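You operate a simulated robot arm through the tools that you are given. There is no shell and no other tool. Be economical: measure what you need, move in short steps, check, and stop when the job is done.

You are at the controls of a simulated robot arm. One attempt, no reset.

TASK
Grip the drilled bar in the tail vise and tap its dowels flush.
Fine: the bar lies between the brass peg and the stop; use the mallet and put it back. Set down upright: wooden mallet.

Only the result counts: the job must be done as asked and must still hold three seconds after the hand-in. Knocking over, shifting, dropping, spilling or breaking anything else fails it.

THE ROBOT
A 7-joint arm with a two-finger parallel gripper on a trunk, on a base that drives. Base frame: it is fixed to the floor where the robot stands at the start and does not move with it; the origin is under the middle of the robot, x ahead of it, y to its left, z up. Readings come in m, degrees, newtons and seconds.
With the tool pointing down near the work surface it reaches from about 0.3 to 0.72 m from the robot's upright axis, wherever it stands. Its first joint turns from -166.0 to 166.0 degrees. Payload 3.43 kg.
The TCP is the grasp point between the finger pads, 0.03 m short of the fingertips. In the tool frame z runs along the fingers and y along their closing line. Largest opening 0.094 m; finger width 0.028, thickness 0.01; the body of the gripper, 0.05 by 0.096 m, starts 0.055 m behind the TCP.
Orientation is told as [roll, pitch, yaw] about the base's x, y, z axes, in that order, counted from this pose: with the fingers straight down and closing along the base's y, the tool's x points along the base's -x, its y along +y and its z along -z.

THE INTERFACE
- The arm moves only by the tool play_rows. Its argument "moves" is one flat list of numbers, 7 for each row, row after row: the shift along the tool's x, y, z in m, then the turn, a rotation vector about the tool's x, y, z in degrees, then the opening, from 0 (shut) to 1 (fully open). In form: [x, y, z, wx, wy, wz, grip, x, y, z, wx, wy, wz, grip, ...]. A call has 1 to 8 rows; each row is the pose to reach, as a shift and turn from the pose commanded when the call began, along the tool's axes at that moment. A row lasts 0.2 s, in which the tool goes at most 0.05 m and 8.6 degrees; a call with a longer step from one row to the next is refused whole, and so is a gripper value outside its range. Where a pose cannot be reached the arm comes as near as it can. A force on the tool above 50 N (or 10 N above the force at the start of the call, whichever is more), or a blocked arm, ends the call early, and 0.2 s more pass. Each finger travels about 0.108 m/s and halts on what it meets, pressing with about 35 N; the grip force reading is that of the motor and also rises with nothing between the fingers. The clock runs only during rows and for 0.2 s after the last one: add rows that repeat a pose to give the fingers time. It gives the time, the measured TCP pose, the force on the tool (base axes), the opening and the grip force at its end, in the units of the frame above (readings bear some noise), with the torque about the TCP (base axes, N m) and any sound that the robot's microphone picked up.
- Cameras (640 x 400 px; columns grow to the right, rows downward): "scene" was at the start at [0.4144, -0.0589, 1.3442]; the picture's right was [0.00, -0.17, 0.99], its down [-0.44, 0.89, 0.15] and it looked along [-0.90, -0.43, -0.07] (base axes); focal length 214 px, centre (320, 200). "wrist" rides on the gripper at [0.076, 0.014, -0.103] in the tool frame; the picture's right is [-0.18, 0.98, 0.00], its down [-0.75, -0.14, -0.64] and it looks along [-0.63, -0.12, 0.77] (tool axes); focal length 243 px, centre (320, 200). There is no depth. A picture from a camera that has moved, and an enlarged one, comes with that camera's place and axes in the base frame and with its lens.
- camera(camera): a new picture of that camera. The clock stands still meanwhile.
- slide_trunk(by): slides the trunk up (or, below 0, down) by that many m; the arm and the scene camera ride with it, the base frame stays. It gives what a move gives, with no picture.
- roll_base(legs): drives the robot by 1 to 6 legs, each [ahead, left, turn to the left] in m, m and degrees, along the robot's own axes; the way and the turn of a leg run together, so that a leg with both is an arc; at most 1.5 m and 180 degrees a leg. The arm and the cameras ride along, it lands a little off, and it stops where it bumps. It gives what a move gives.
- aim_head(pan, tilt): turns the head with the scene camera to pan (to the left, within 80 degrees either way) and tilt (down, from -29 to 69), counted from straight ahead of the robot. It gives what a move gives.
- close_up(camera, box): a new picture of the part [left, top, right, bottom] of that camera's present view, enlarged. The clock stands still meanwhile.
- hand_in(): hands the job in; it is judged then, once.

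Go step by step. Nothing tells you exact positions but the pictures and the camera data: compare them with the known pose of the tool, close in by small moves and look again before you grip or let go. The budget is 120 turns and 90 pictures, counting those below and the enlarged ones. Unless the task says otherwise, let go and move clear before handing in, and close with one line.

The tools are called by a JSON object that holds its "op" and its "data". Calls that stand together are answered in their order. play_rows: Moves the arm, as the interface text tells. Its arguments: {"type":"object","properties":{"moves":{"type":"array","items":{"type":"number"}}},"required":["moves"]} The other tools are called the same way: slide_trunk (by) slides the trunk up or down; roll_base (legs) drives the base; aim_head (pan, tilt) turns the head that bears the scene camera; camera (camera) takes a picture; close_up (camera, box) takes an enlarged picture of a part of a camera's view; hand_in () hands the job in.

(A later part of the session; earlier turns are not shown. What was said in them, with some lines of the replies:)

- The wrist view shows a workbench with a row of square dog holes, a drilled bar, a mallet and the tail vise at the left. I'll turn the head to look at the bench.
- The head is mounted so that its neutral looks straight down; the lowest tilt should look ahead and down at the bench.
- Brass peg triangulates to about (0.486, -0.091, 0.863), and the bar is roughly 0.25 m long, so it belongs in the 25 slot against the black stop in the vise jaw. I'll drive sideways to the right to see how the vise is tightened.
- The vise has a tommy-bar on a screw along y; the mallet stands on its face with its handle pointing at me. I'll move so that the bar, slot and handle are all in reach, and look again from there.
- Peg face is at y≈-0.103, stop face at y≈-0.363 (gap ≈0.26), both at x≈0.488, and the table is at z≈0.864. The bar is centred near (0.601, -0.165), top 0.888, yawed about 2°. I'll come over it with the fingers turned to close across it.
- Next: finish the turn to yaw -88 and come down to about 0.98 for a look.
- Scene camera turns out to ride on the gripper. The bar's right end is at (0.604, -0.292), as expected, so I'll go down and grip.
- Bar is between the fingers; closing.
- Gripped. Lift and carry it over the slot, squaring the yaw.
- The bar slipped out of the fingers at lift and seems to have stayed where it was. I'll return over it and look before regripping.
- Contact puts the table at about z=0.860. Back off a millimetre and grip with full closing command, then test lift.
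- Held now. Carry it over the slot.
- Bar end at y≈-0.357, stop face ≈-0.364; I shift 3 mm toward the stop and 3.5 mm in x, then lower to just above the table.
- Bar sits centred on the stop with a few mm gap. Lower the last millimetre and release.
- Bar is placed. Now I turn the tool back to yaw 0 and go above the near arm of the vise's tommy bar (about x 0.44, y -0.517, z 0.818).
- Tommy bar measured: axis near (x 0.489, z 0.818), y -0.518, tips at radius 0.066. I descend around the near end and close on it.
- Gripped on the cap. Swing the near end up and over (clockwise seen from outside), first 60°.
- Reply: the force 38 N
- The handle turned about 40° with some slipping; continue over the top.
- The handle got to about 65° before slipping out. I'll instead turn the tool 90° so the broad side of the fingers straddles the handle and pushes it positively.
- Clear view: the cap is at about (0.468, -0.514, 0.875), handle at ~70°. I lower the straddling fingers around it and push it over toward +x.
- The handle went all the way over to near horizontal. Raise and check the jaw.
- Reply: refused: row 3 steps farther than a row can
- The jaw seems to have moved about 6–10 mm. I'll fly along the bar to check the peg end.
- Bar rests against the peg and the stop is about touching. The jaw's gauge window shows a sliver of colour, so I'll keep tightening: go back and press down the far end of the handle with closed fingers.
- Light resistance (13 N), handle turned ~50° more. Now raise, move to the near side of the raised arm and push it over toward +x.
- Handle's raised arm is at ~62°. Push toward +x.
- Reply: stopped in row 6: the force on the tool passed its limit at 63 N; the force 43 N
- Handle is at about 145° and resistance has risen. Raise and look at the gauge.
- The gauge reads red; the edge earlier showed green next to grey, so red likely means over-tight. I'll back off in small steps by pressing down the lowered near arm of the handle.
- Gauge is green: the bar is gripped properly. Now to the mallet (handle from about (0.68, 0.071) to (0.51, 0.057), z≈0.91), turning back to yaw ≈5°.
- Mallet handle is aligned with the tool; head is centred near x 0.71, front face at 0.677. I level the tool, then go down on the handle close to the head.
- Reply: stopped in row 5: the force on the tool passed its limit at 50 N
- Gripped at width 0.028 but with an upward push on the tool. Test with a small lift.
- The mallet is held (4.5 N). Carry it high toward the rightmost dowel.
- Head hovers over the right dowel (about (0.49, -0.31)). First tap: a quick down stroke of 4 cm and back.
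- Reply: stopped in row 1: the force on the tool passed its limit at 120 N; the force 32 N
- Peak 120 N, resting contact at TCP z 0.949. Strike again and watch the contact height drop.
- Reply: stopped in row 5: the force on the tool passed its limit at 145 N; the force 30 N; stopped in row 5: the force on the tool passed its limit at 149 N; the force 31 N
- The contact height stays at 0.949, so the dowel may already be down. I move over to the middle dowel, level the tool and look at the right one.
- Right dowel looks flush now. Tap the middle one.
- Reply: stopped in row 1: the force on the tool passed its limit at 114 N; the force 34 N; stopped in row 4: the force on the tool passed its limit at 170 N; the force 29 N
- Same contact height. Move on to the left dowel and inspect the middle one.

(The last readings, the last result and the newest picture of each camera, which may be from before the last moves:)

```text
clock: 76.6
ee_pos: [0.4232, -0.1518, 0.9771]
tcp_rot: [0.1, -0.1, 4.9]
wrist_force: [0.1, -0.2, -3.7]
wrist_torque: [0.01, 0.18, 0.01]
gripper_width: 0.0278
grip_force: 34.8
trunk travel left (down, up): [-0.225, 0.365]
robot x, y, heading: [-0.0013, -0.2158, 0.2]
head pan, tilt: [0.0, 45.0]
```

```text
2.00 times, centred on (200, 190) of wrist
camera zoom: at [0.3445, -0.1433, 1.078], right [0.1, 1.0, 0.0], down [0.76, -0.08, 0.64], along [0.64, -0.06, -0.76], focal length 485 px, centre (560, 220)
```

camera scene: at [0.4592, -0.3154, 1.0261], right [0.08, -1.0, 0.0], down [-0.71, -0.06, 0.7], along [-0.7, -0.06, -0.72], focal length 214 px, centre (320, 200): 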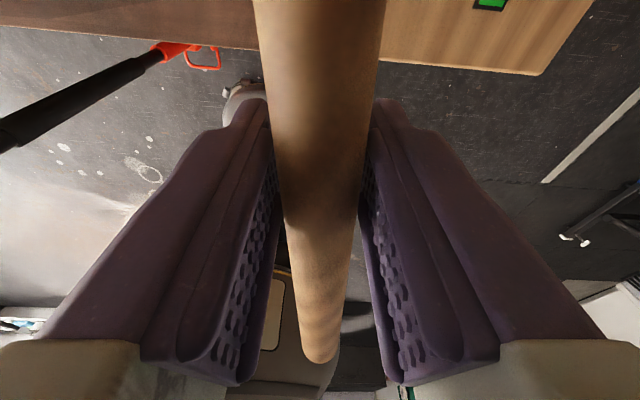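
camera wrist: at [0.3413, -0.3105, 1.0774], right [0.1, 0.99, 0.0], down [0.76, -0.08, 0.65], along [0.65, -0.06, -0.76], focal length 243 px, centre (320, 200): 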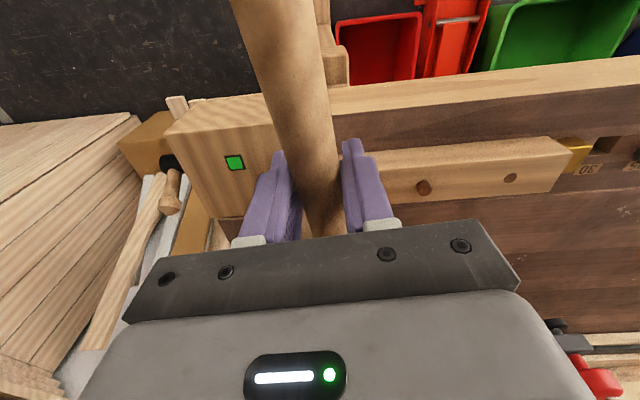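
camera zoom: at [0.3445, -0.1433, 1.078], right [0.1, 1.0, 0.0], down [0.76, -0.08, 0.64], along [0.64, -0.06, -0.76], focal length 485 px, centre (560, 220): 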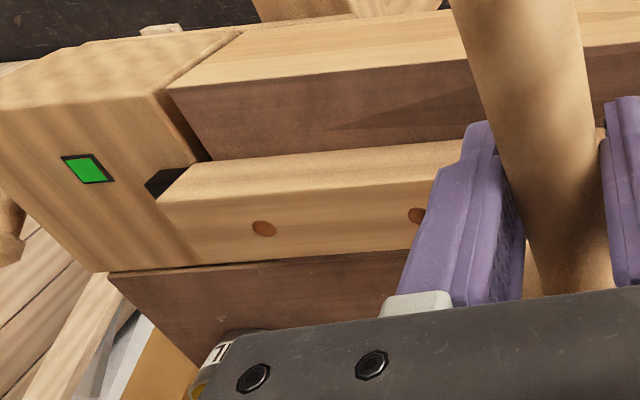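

Right and middle look flush. One tap on the left dowel too.

{"op": "play_rows", "data": {"moves": [0, 0, 0.042, 0, 0, 0, 0, 0, 0, 0.042, 0, 0, 0, 0]}}

{"op": "play_rows", "data": {"moves": [0, 0, -0.03, 0, 0.3, 0, 0, -0.03, 0.02, -0.065, 0, 0.7, 0, 0, -0.04, 0.06, -0.07, 0, 1, 0, 0, -0.045, 0.1, -0.07, 0, 1, 0, 0, -0.045, 0.1, -0.07, 0, 1, 0, 0]}}

{"op": "close_up", "data": {"camera": "wrist", "box": [0, 0, 360, 240]}}

```text
clock: 77.0
ee_pos: [0.4227, -0.1516, 0.9513]
tcp_rot: [0.1, -1.0, 5.0]
wrist_force: [-9.0, -1.6, 28.7]
wrist_torque: [0.06, -2.03, -0.04]
gripper_width: 0.0278
grip_force: 35.3
trunk travel left (down, up): [-0.225, 0.365]
robot x, y, heading: [0.0022, -0.219, 0.3]
head pan, tilt: [0.0, 45.0]
stopped in row 1: the force on the tool passed its limit at 108 N (the readings are from after the stop); the commanded pose is now the measured one
```

```text
refused: row 2 steps farther than a row can; nothing moved
```

```text
1.67 times, centred on (180, 120) of wrist
camera zoom: at [0.3442, -0.1435, 1.0512], right [0.1, 1.0, 0.01], down [0.75, -0.08, 0.65], along [0.65, -0.06, -0.76], focal length 404 px, centre (553, 333)
```

zoom: 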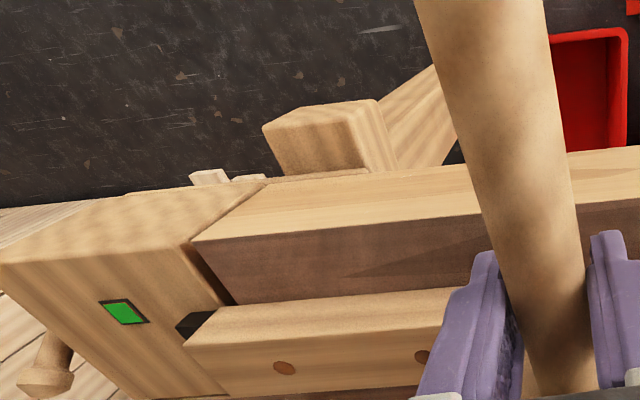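

All contact heights match, so the dowels are flush. Lift and carry the mallet back, checking the bar on the way.

{"op": "play_rows", "data": {"moves": [0, 0, -0.03, 0, 0.3, 0, 0, 0, 0, -0.065, 0, 0.6, 0, 0, -0.03, 0.026, -0.08, 0, 1, 0, 0, -0.062, 0.053, -0.08, 0, 1, 0, 0, -0.094, 0.08, -0.08, 0, 1, 0, 0, -0.126, 0.107, -0.08, 0, 1, 0, 0, -0.126, 0.107, -0.08, 0, 1, 0, 0]}}

{"op": "close_up", "data": {"camera": "wrist", "box": [0, 0, 360, 240]}}

```text
clock: 78.6
ee_pos: [0.5419, -0.0334, 1.0296]
tcp_rot: [0.0, 0.3, 4.9]
wrist_force: [-0.4, -0.2, -3.8]
wrist_torque: [-0.04, 0.19, -0.01]
gripper_width: 0.0282
grip_force: 35.1
trunk travel left (down, up): [-0.225, 0.365]
robot x, y, heading: [0.0021, -0.2208, 0.4]
head pan, tilt: [0.0, 45.0]
```

```text
1.67 times, centred on (180, 120) of wrist
camera zoom: at [0.4648, -0.0253, 1.1322], right [0.1, 0.99, 0.0], down [0.77, -0.08, 0.64], along [0.63, -0.06, -0.77], focal length 404 px, centre (553, 333)
```

zoom: 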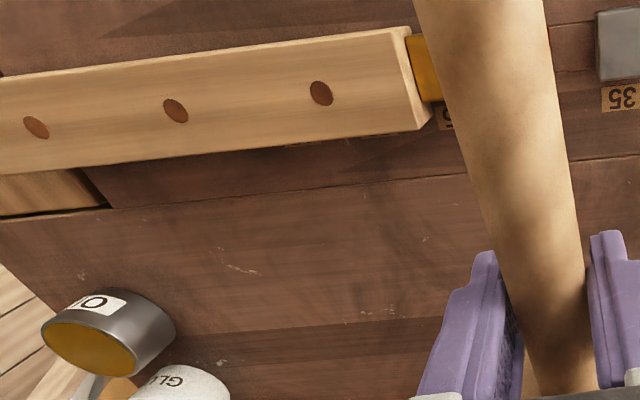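

All three dowels are flush. Continue to the mallet's spot.

{"op": "play_rows", "data": {"moves": [-0.027, 0.023, 0, 0, 0, -0.1, 0, -0.054, 0.046, 0, 0, 0, -0.1, 0, -0.08, 0.07, 0, 0, 0, -0.15, 0, -0.106, 0.0925, 0.0, 0, 0, -0.15, 0, -0.106, 0.0925, 0.04, 0, 0, -0.15, 0, -0.106, 0.0925, 0.075, 0, 0, -0.15, 0, -0.106, 0.0925, 0.09, 0, 0, -0.15, 0, -0.106, 0.0925, 0.09, 0, 0, -0.15, 0]}}

{"op": "camera", "data": {"camera": "wrist"}}

```text
clock: 80.4
ee_pos: [0.639, 0.0665, 0.9384]
tcp_rot: [0.0, 0.4, 5.0]
wrist_force: [0.2, 0.0, -4.5]
wrist_torque: [-0.03, 0.17, -0.02]
gripper_width: 0.0284
grip_force: 34.9
trunk travel left (down, up): [-0.225, 0.365]
robot x, y, heading: [0.0004, -0.2178, -0.1]
head pan, tilt: [0.0, 45.0]
```

```text
17 pictures are left
camera wrist: at [0.5619, 0.0744, 1.0409], right [0.1, 1.0, 0.0], down [0.77, -0.07, 0.64], along [0.64, -0.06, -0.77], focal length 243 px, centre (320, 200)
```

wrist: 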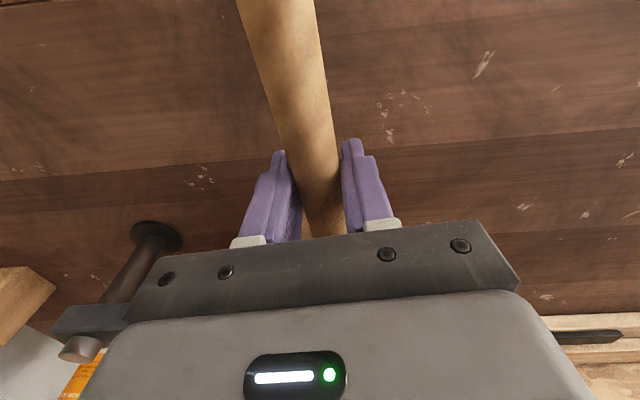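

In-grip pose looks unchanged. Match the pick-up pitch and lower gently until contact.

{"op": "play_rows", "data": {"moves": [0, 0, 0.006, 0, -0.5, 0, 0, 0, 0, 0.012, 0, -1, 0, 0, 0, 0, 0.018, 0, -1, 0, 0, 0, 0, 0.022, 0, -1, 0, 0, 0, 0, 0.024, 0, -1, 0, 0, 0, 0, 0.024, 0, -1, 0, 0]}}

```text
clock: 81.8
ee_pos: [0.6369, 0.0676, 0.9183]
tcp_rot: [0.3, -1.0, 5.1]
wrist_force: [-0.4, -0.2, 14.4]
wrist_torque: [-0.05, -1.61, 0.02]
gripper_width: 0.028
grip_force: 34.7
trunk travel left (down, up): [-0.225, 0.365]
robot x, y, heading: [-0.0009, -0.218, 0.3]
head pan, tilt: [0.0, 45.0]
```

Contact is at the far edge of the face; rotate a degree nose-up so it sits flat.

{"op": "play_rows", "data": {"moves": [0, 0, 0.001, 0, -1, 0, 0, 0, 0, 0.003, 0, -1.5, 0, 0, 0, 0, 0.004, 0, -1.5, 0, 0]}}

{"op": "aim_head", "data": {"pan": 0, "tilt": 69}}

{"op": "camera", "data": {"camera": "scene"}}

```text
clock: 82.6
ee_pos: [0.6362, 0.066, 0.915]
tcp_rot: [0.2, -2.4, 5.0]
wrist_force: [-5.5, 1.8, 31.5]
wrist_torque: [-0.12, -0.78, 0.06]
gripper_width: 0.0278
grip_force: 35.1
trunk travel left (down, up): [-0.225, 0.365]
robot x, y, heading: [-0.0014, -0.2176, 0.4]
head pan, tilt: [0.0, 45.0]
```

```text
clock: 83.5
ee_pos: [0.6359, 0.0669, 0.9143]
tcp_rot: [0.2, -2.2, 5.1]
wrist_force: [-10.4, 4.3, 26.8]
wrist_torque: [0.07, -0.42, 0.11]
gripper_width: 0.0281
grip_force: 35.6
trunk travel left (down, up): [-0.225, 0.365]
robot x, y, heading: [0.0003, -0.2195, -0.0]
head pan, tilt: [0.0, 68.8]
```

```text
16 pictures are left
camera scene: at [0.6435, 0.0673, 0.9889], right [0.09, -1.0, 0.0], down [-0.4, -0.04, 0.92], along [-0.91, -0.08, -0.4], focal length 214 px, centre (320, 200)
```

scene: 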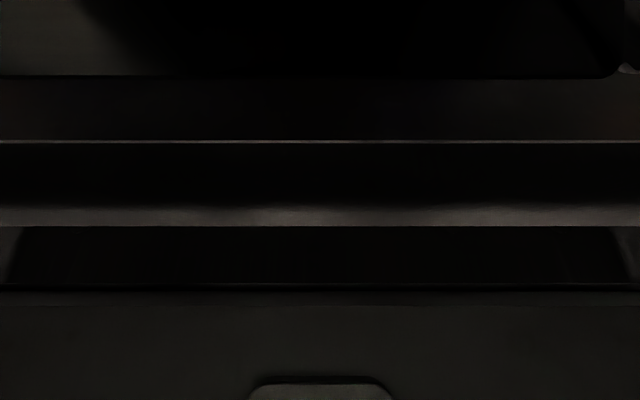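

Now it sits on its face. Ease the pressure and open.

{"op": "play_rows", "data": {"moves": [0, 0, -0.002, 0, 0.5, 0, 0, 0, 0, -0.002, 0, 0.5, 0, 0.35, 0, 0, -0.002, 0, 0.5, 0, 0.6, 0, 0, -0.002, 0, 0.5, 0, 0.8, 0, 0, -0.002, 0, 0.5, 0, 0.8]}}

{"op": "camera", "data": {"camera": "wrist"}}

```text
clock: 84.7
ee_pos: [0.6391, 0.0685, 0.9133]
tcp_rot: [0.1, -1.7, 5.1]
wrist_force: [0.7, -0.9, 0.0]
wrist_torque: [0.0, -0.02, 0.0]
gripper_width: 0.0752
grip_force: 0.0
trunk travel left (down, up): [-0.225, 0.365]
robot x, y, heading: [-0.0011, -0.2156, 0.2]
head pan, tilt: [0.0, 68.8]
```

```text
15 pictures are left
camera wrist: at [0.5574, 0.0744, 1.0133], right [0.1, 1.0, 0.01], down [0.74, -0.08, 0.66], along [0.66, -0.06, -0.75], focal length 243 px, centre (320, 200)
```

wrist: 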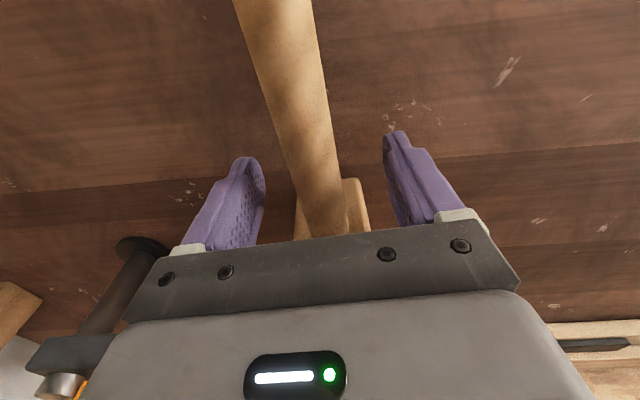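

Mallet stands. Rise clear and compare with the earlier top view.

{"op": "play_rows", "data": {"moves": [0, 0, -0.04, 0, 0, 0, 0.8, 0, 0, -0.08, 0, 0.8, 0, 0.9, 0.012, -0.002, -0.12, 0, 1.7, 0, 1, 0.024, -0.003, -0.16, 0, 1.7, 0, 1, 0.035, -0.005, -0.19, 0, 1.7, 0, 1, 0.035, -0.005, -0.19, 0, 1.7, 0, 1]}}

{"op": "aim_head", "data": {"pan": 0, "tilt": 0}}

{"op": "camera", "data": {"camera": "scene"}}

{"op": "camera", "data": {"camera": "wrist"}}

```text
clock: 86.1
ee_pos: [0.5968, 0.059, 1.1039]
tcp_rot: [0.1, -0.1, 5.1]
wrist_force: [-0.2, 0.2, 1.0]
wrist_torque: [-0.01, -0.02, 0.04]
gripper_width: 0.094
grip_force: 0.1
trunk travel left (down, up): [-0.225, 0.365]
robot x, y, heading: [-0.0, -0.2181, 0.1]
head pan, tilt: [0.0, 68.8]
```

```text
clock: 87.5
ee_pos: [0.5991, 0.0573, 1.1031]
tcp_rot: [0.1, 0.0, 5.1]
wrist_force: [0.7, 0.1, -0.1]
wrist_torque: [0.02, -0.02, 0.0]
gripper_width: 0.0941
grip_force: 0.0
trunk travel left (down, up): [-0.225, 0.365]
robot x, y, heading: [0.0021, -0.2199, 0.3]
head pan, tilt: [0.0, 0.0]
```

```text
14 pictures are left
camera scene: at [0.7086, 0.0678, 1.1443], right [0.09, -1.0, 0.0], down [-1.0, -0.09, 0.0], along [0.0, 0.0, -1.0], focal length 214 px, centre (320, 200)
```

scene: 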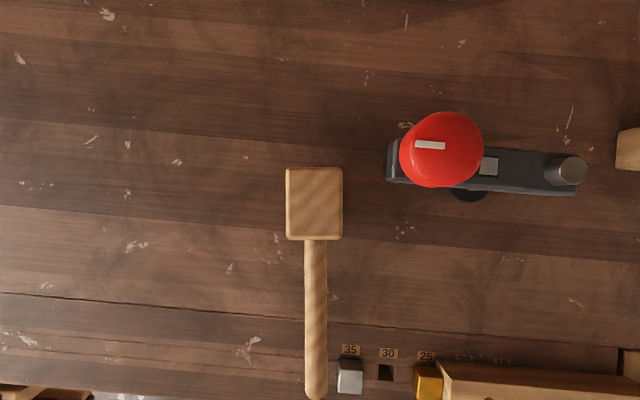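

```text
13 pictures are left
camera wrist: at [0.5206, 0.0658, 1.2056], right [0.1, 1.0, 0.0], down [0.76, -0.08, 0.64], along [0.64, -0.06, -0.77], focal length 243 px, centre (320, 200)
```

wrist: 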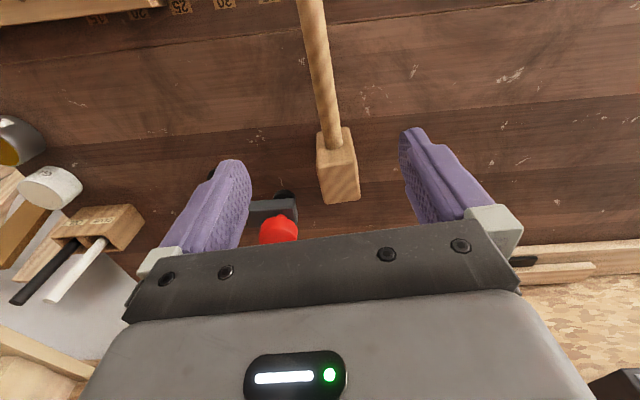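

Mallet is back within about a millimetre, standing as before. Final check of gauge and bar.

{"op": "play_rows", "data": {"moves": [0.016, -0.04, -0.01, 0, 0, 0, 1, 0.032, -0.08, -0.02, 0, 0, 0, 1, 0.048, -0.12, -0.02, 0, 0, 0, 1, 0.064, -0.16, -0.02, 0, 0, 0, 1, 0.08, -0.2, -0.02, 0, 0, 0, 1, 0.096, -0.24, -0.02, 0, 0, 0, 1, 0.112, -0.28, -0.02, 0, 0, 0, 1, 0.129, -0.32, -0.02, 0, 0, 0, 1]}}

{"op": "camera", "data": {"camera": "wrist"}}

{"op": "close_up", "data": {"camera": "wrist", "box": [220, 60, 560, 220]}}

```text
clock: 89.3
ee_pos: [0.4962, -0.2728, 1.1241]
tcp_rot: [0.2, 0.0, 5.1]
wrist_force: [0.1, 0.2, -0.3]
wrist_torque: [0.02, 0.03, -0.01]
gripper_width: 0.0939
grip_force: 0.0
trunk travel left (down, up): [-0.225, 0.365]
robot x, y, heading: [-0.0022, -0.2189, 0.2]
head pan, tilt: [0.0, 0.0]
```

```text
12 pictures are left
camera wrist: at [0.4189, -0.2643, 1.2253], right [0.1, 1.0, 0.0], down [0.76, -0.08, 0.64], along [0.64, -0.06, -0.77], focal length 243 px, centre (320, 200)
```

wrist: 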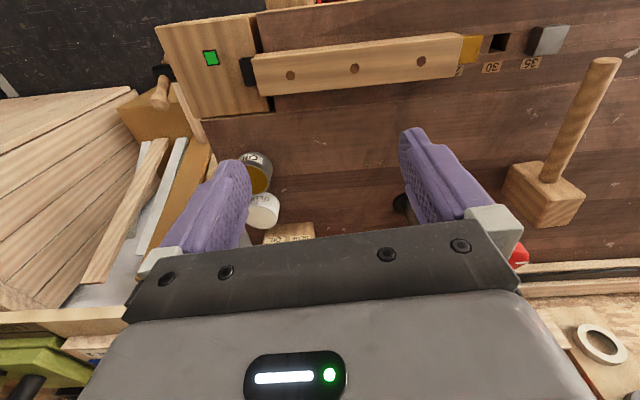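

```text
1.88 times, centred on (390, 140) of wrist
camera zoom: at [0.4189, -0.2643, 1.2253], right [0.1, 1.0, 0.0], down [0.76, -0.08, 0.64], along [0.64, -0.06, -0.77], focal length 457 px, centre (188, 313)
```

zoom: 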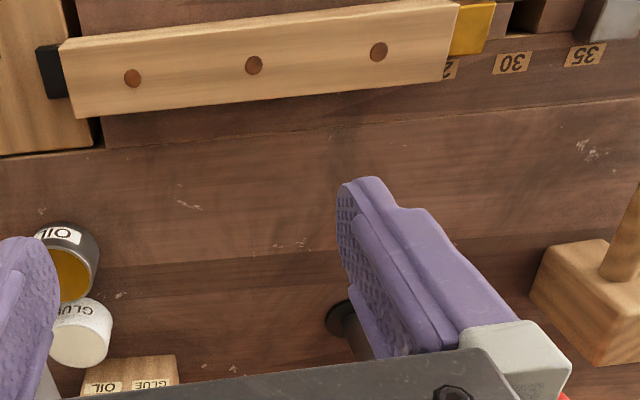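

The gauge is green, the bar sits between the brass peg and the stop with all dowels flush, and the mallet is back in its place. Handing in.

{"op": "hand_in", "data": {}}

```text
The job is handed in.
```

The job is handed in. The drilled bar is gripped in the tail vise between the brass peg and the stop, with the gauge green. All three dowels look flush. The mallet stands upright again, within about a millimetre of where it started.
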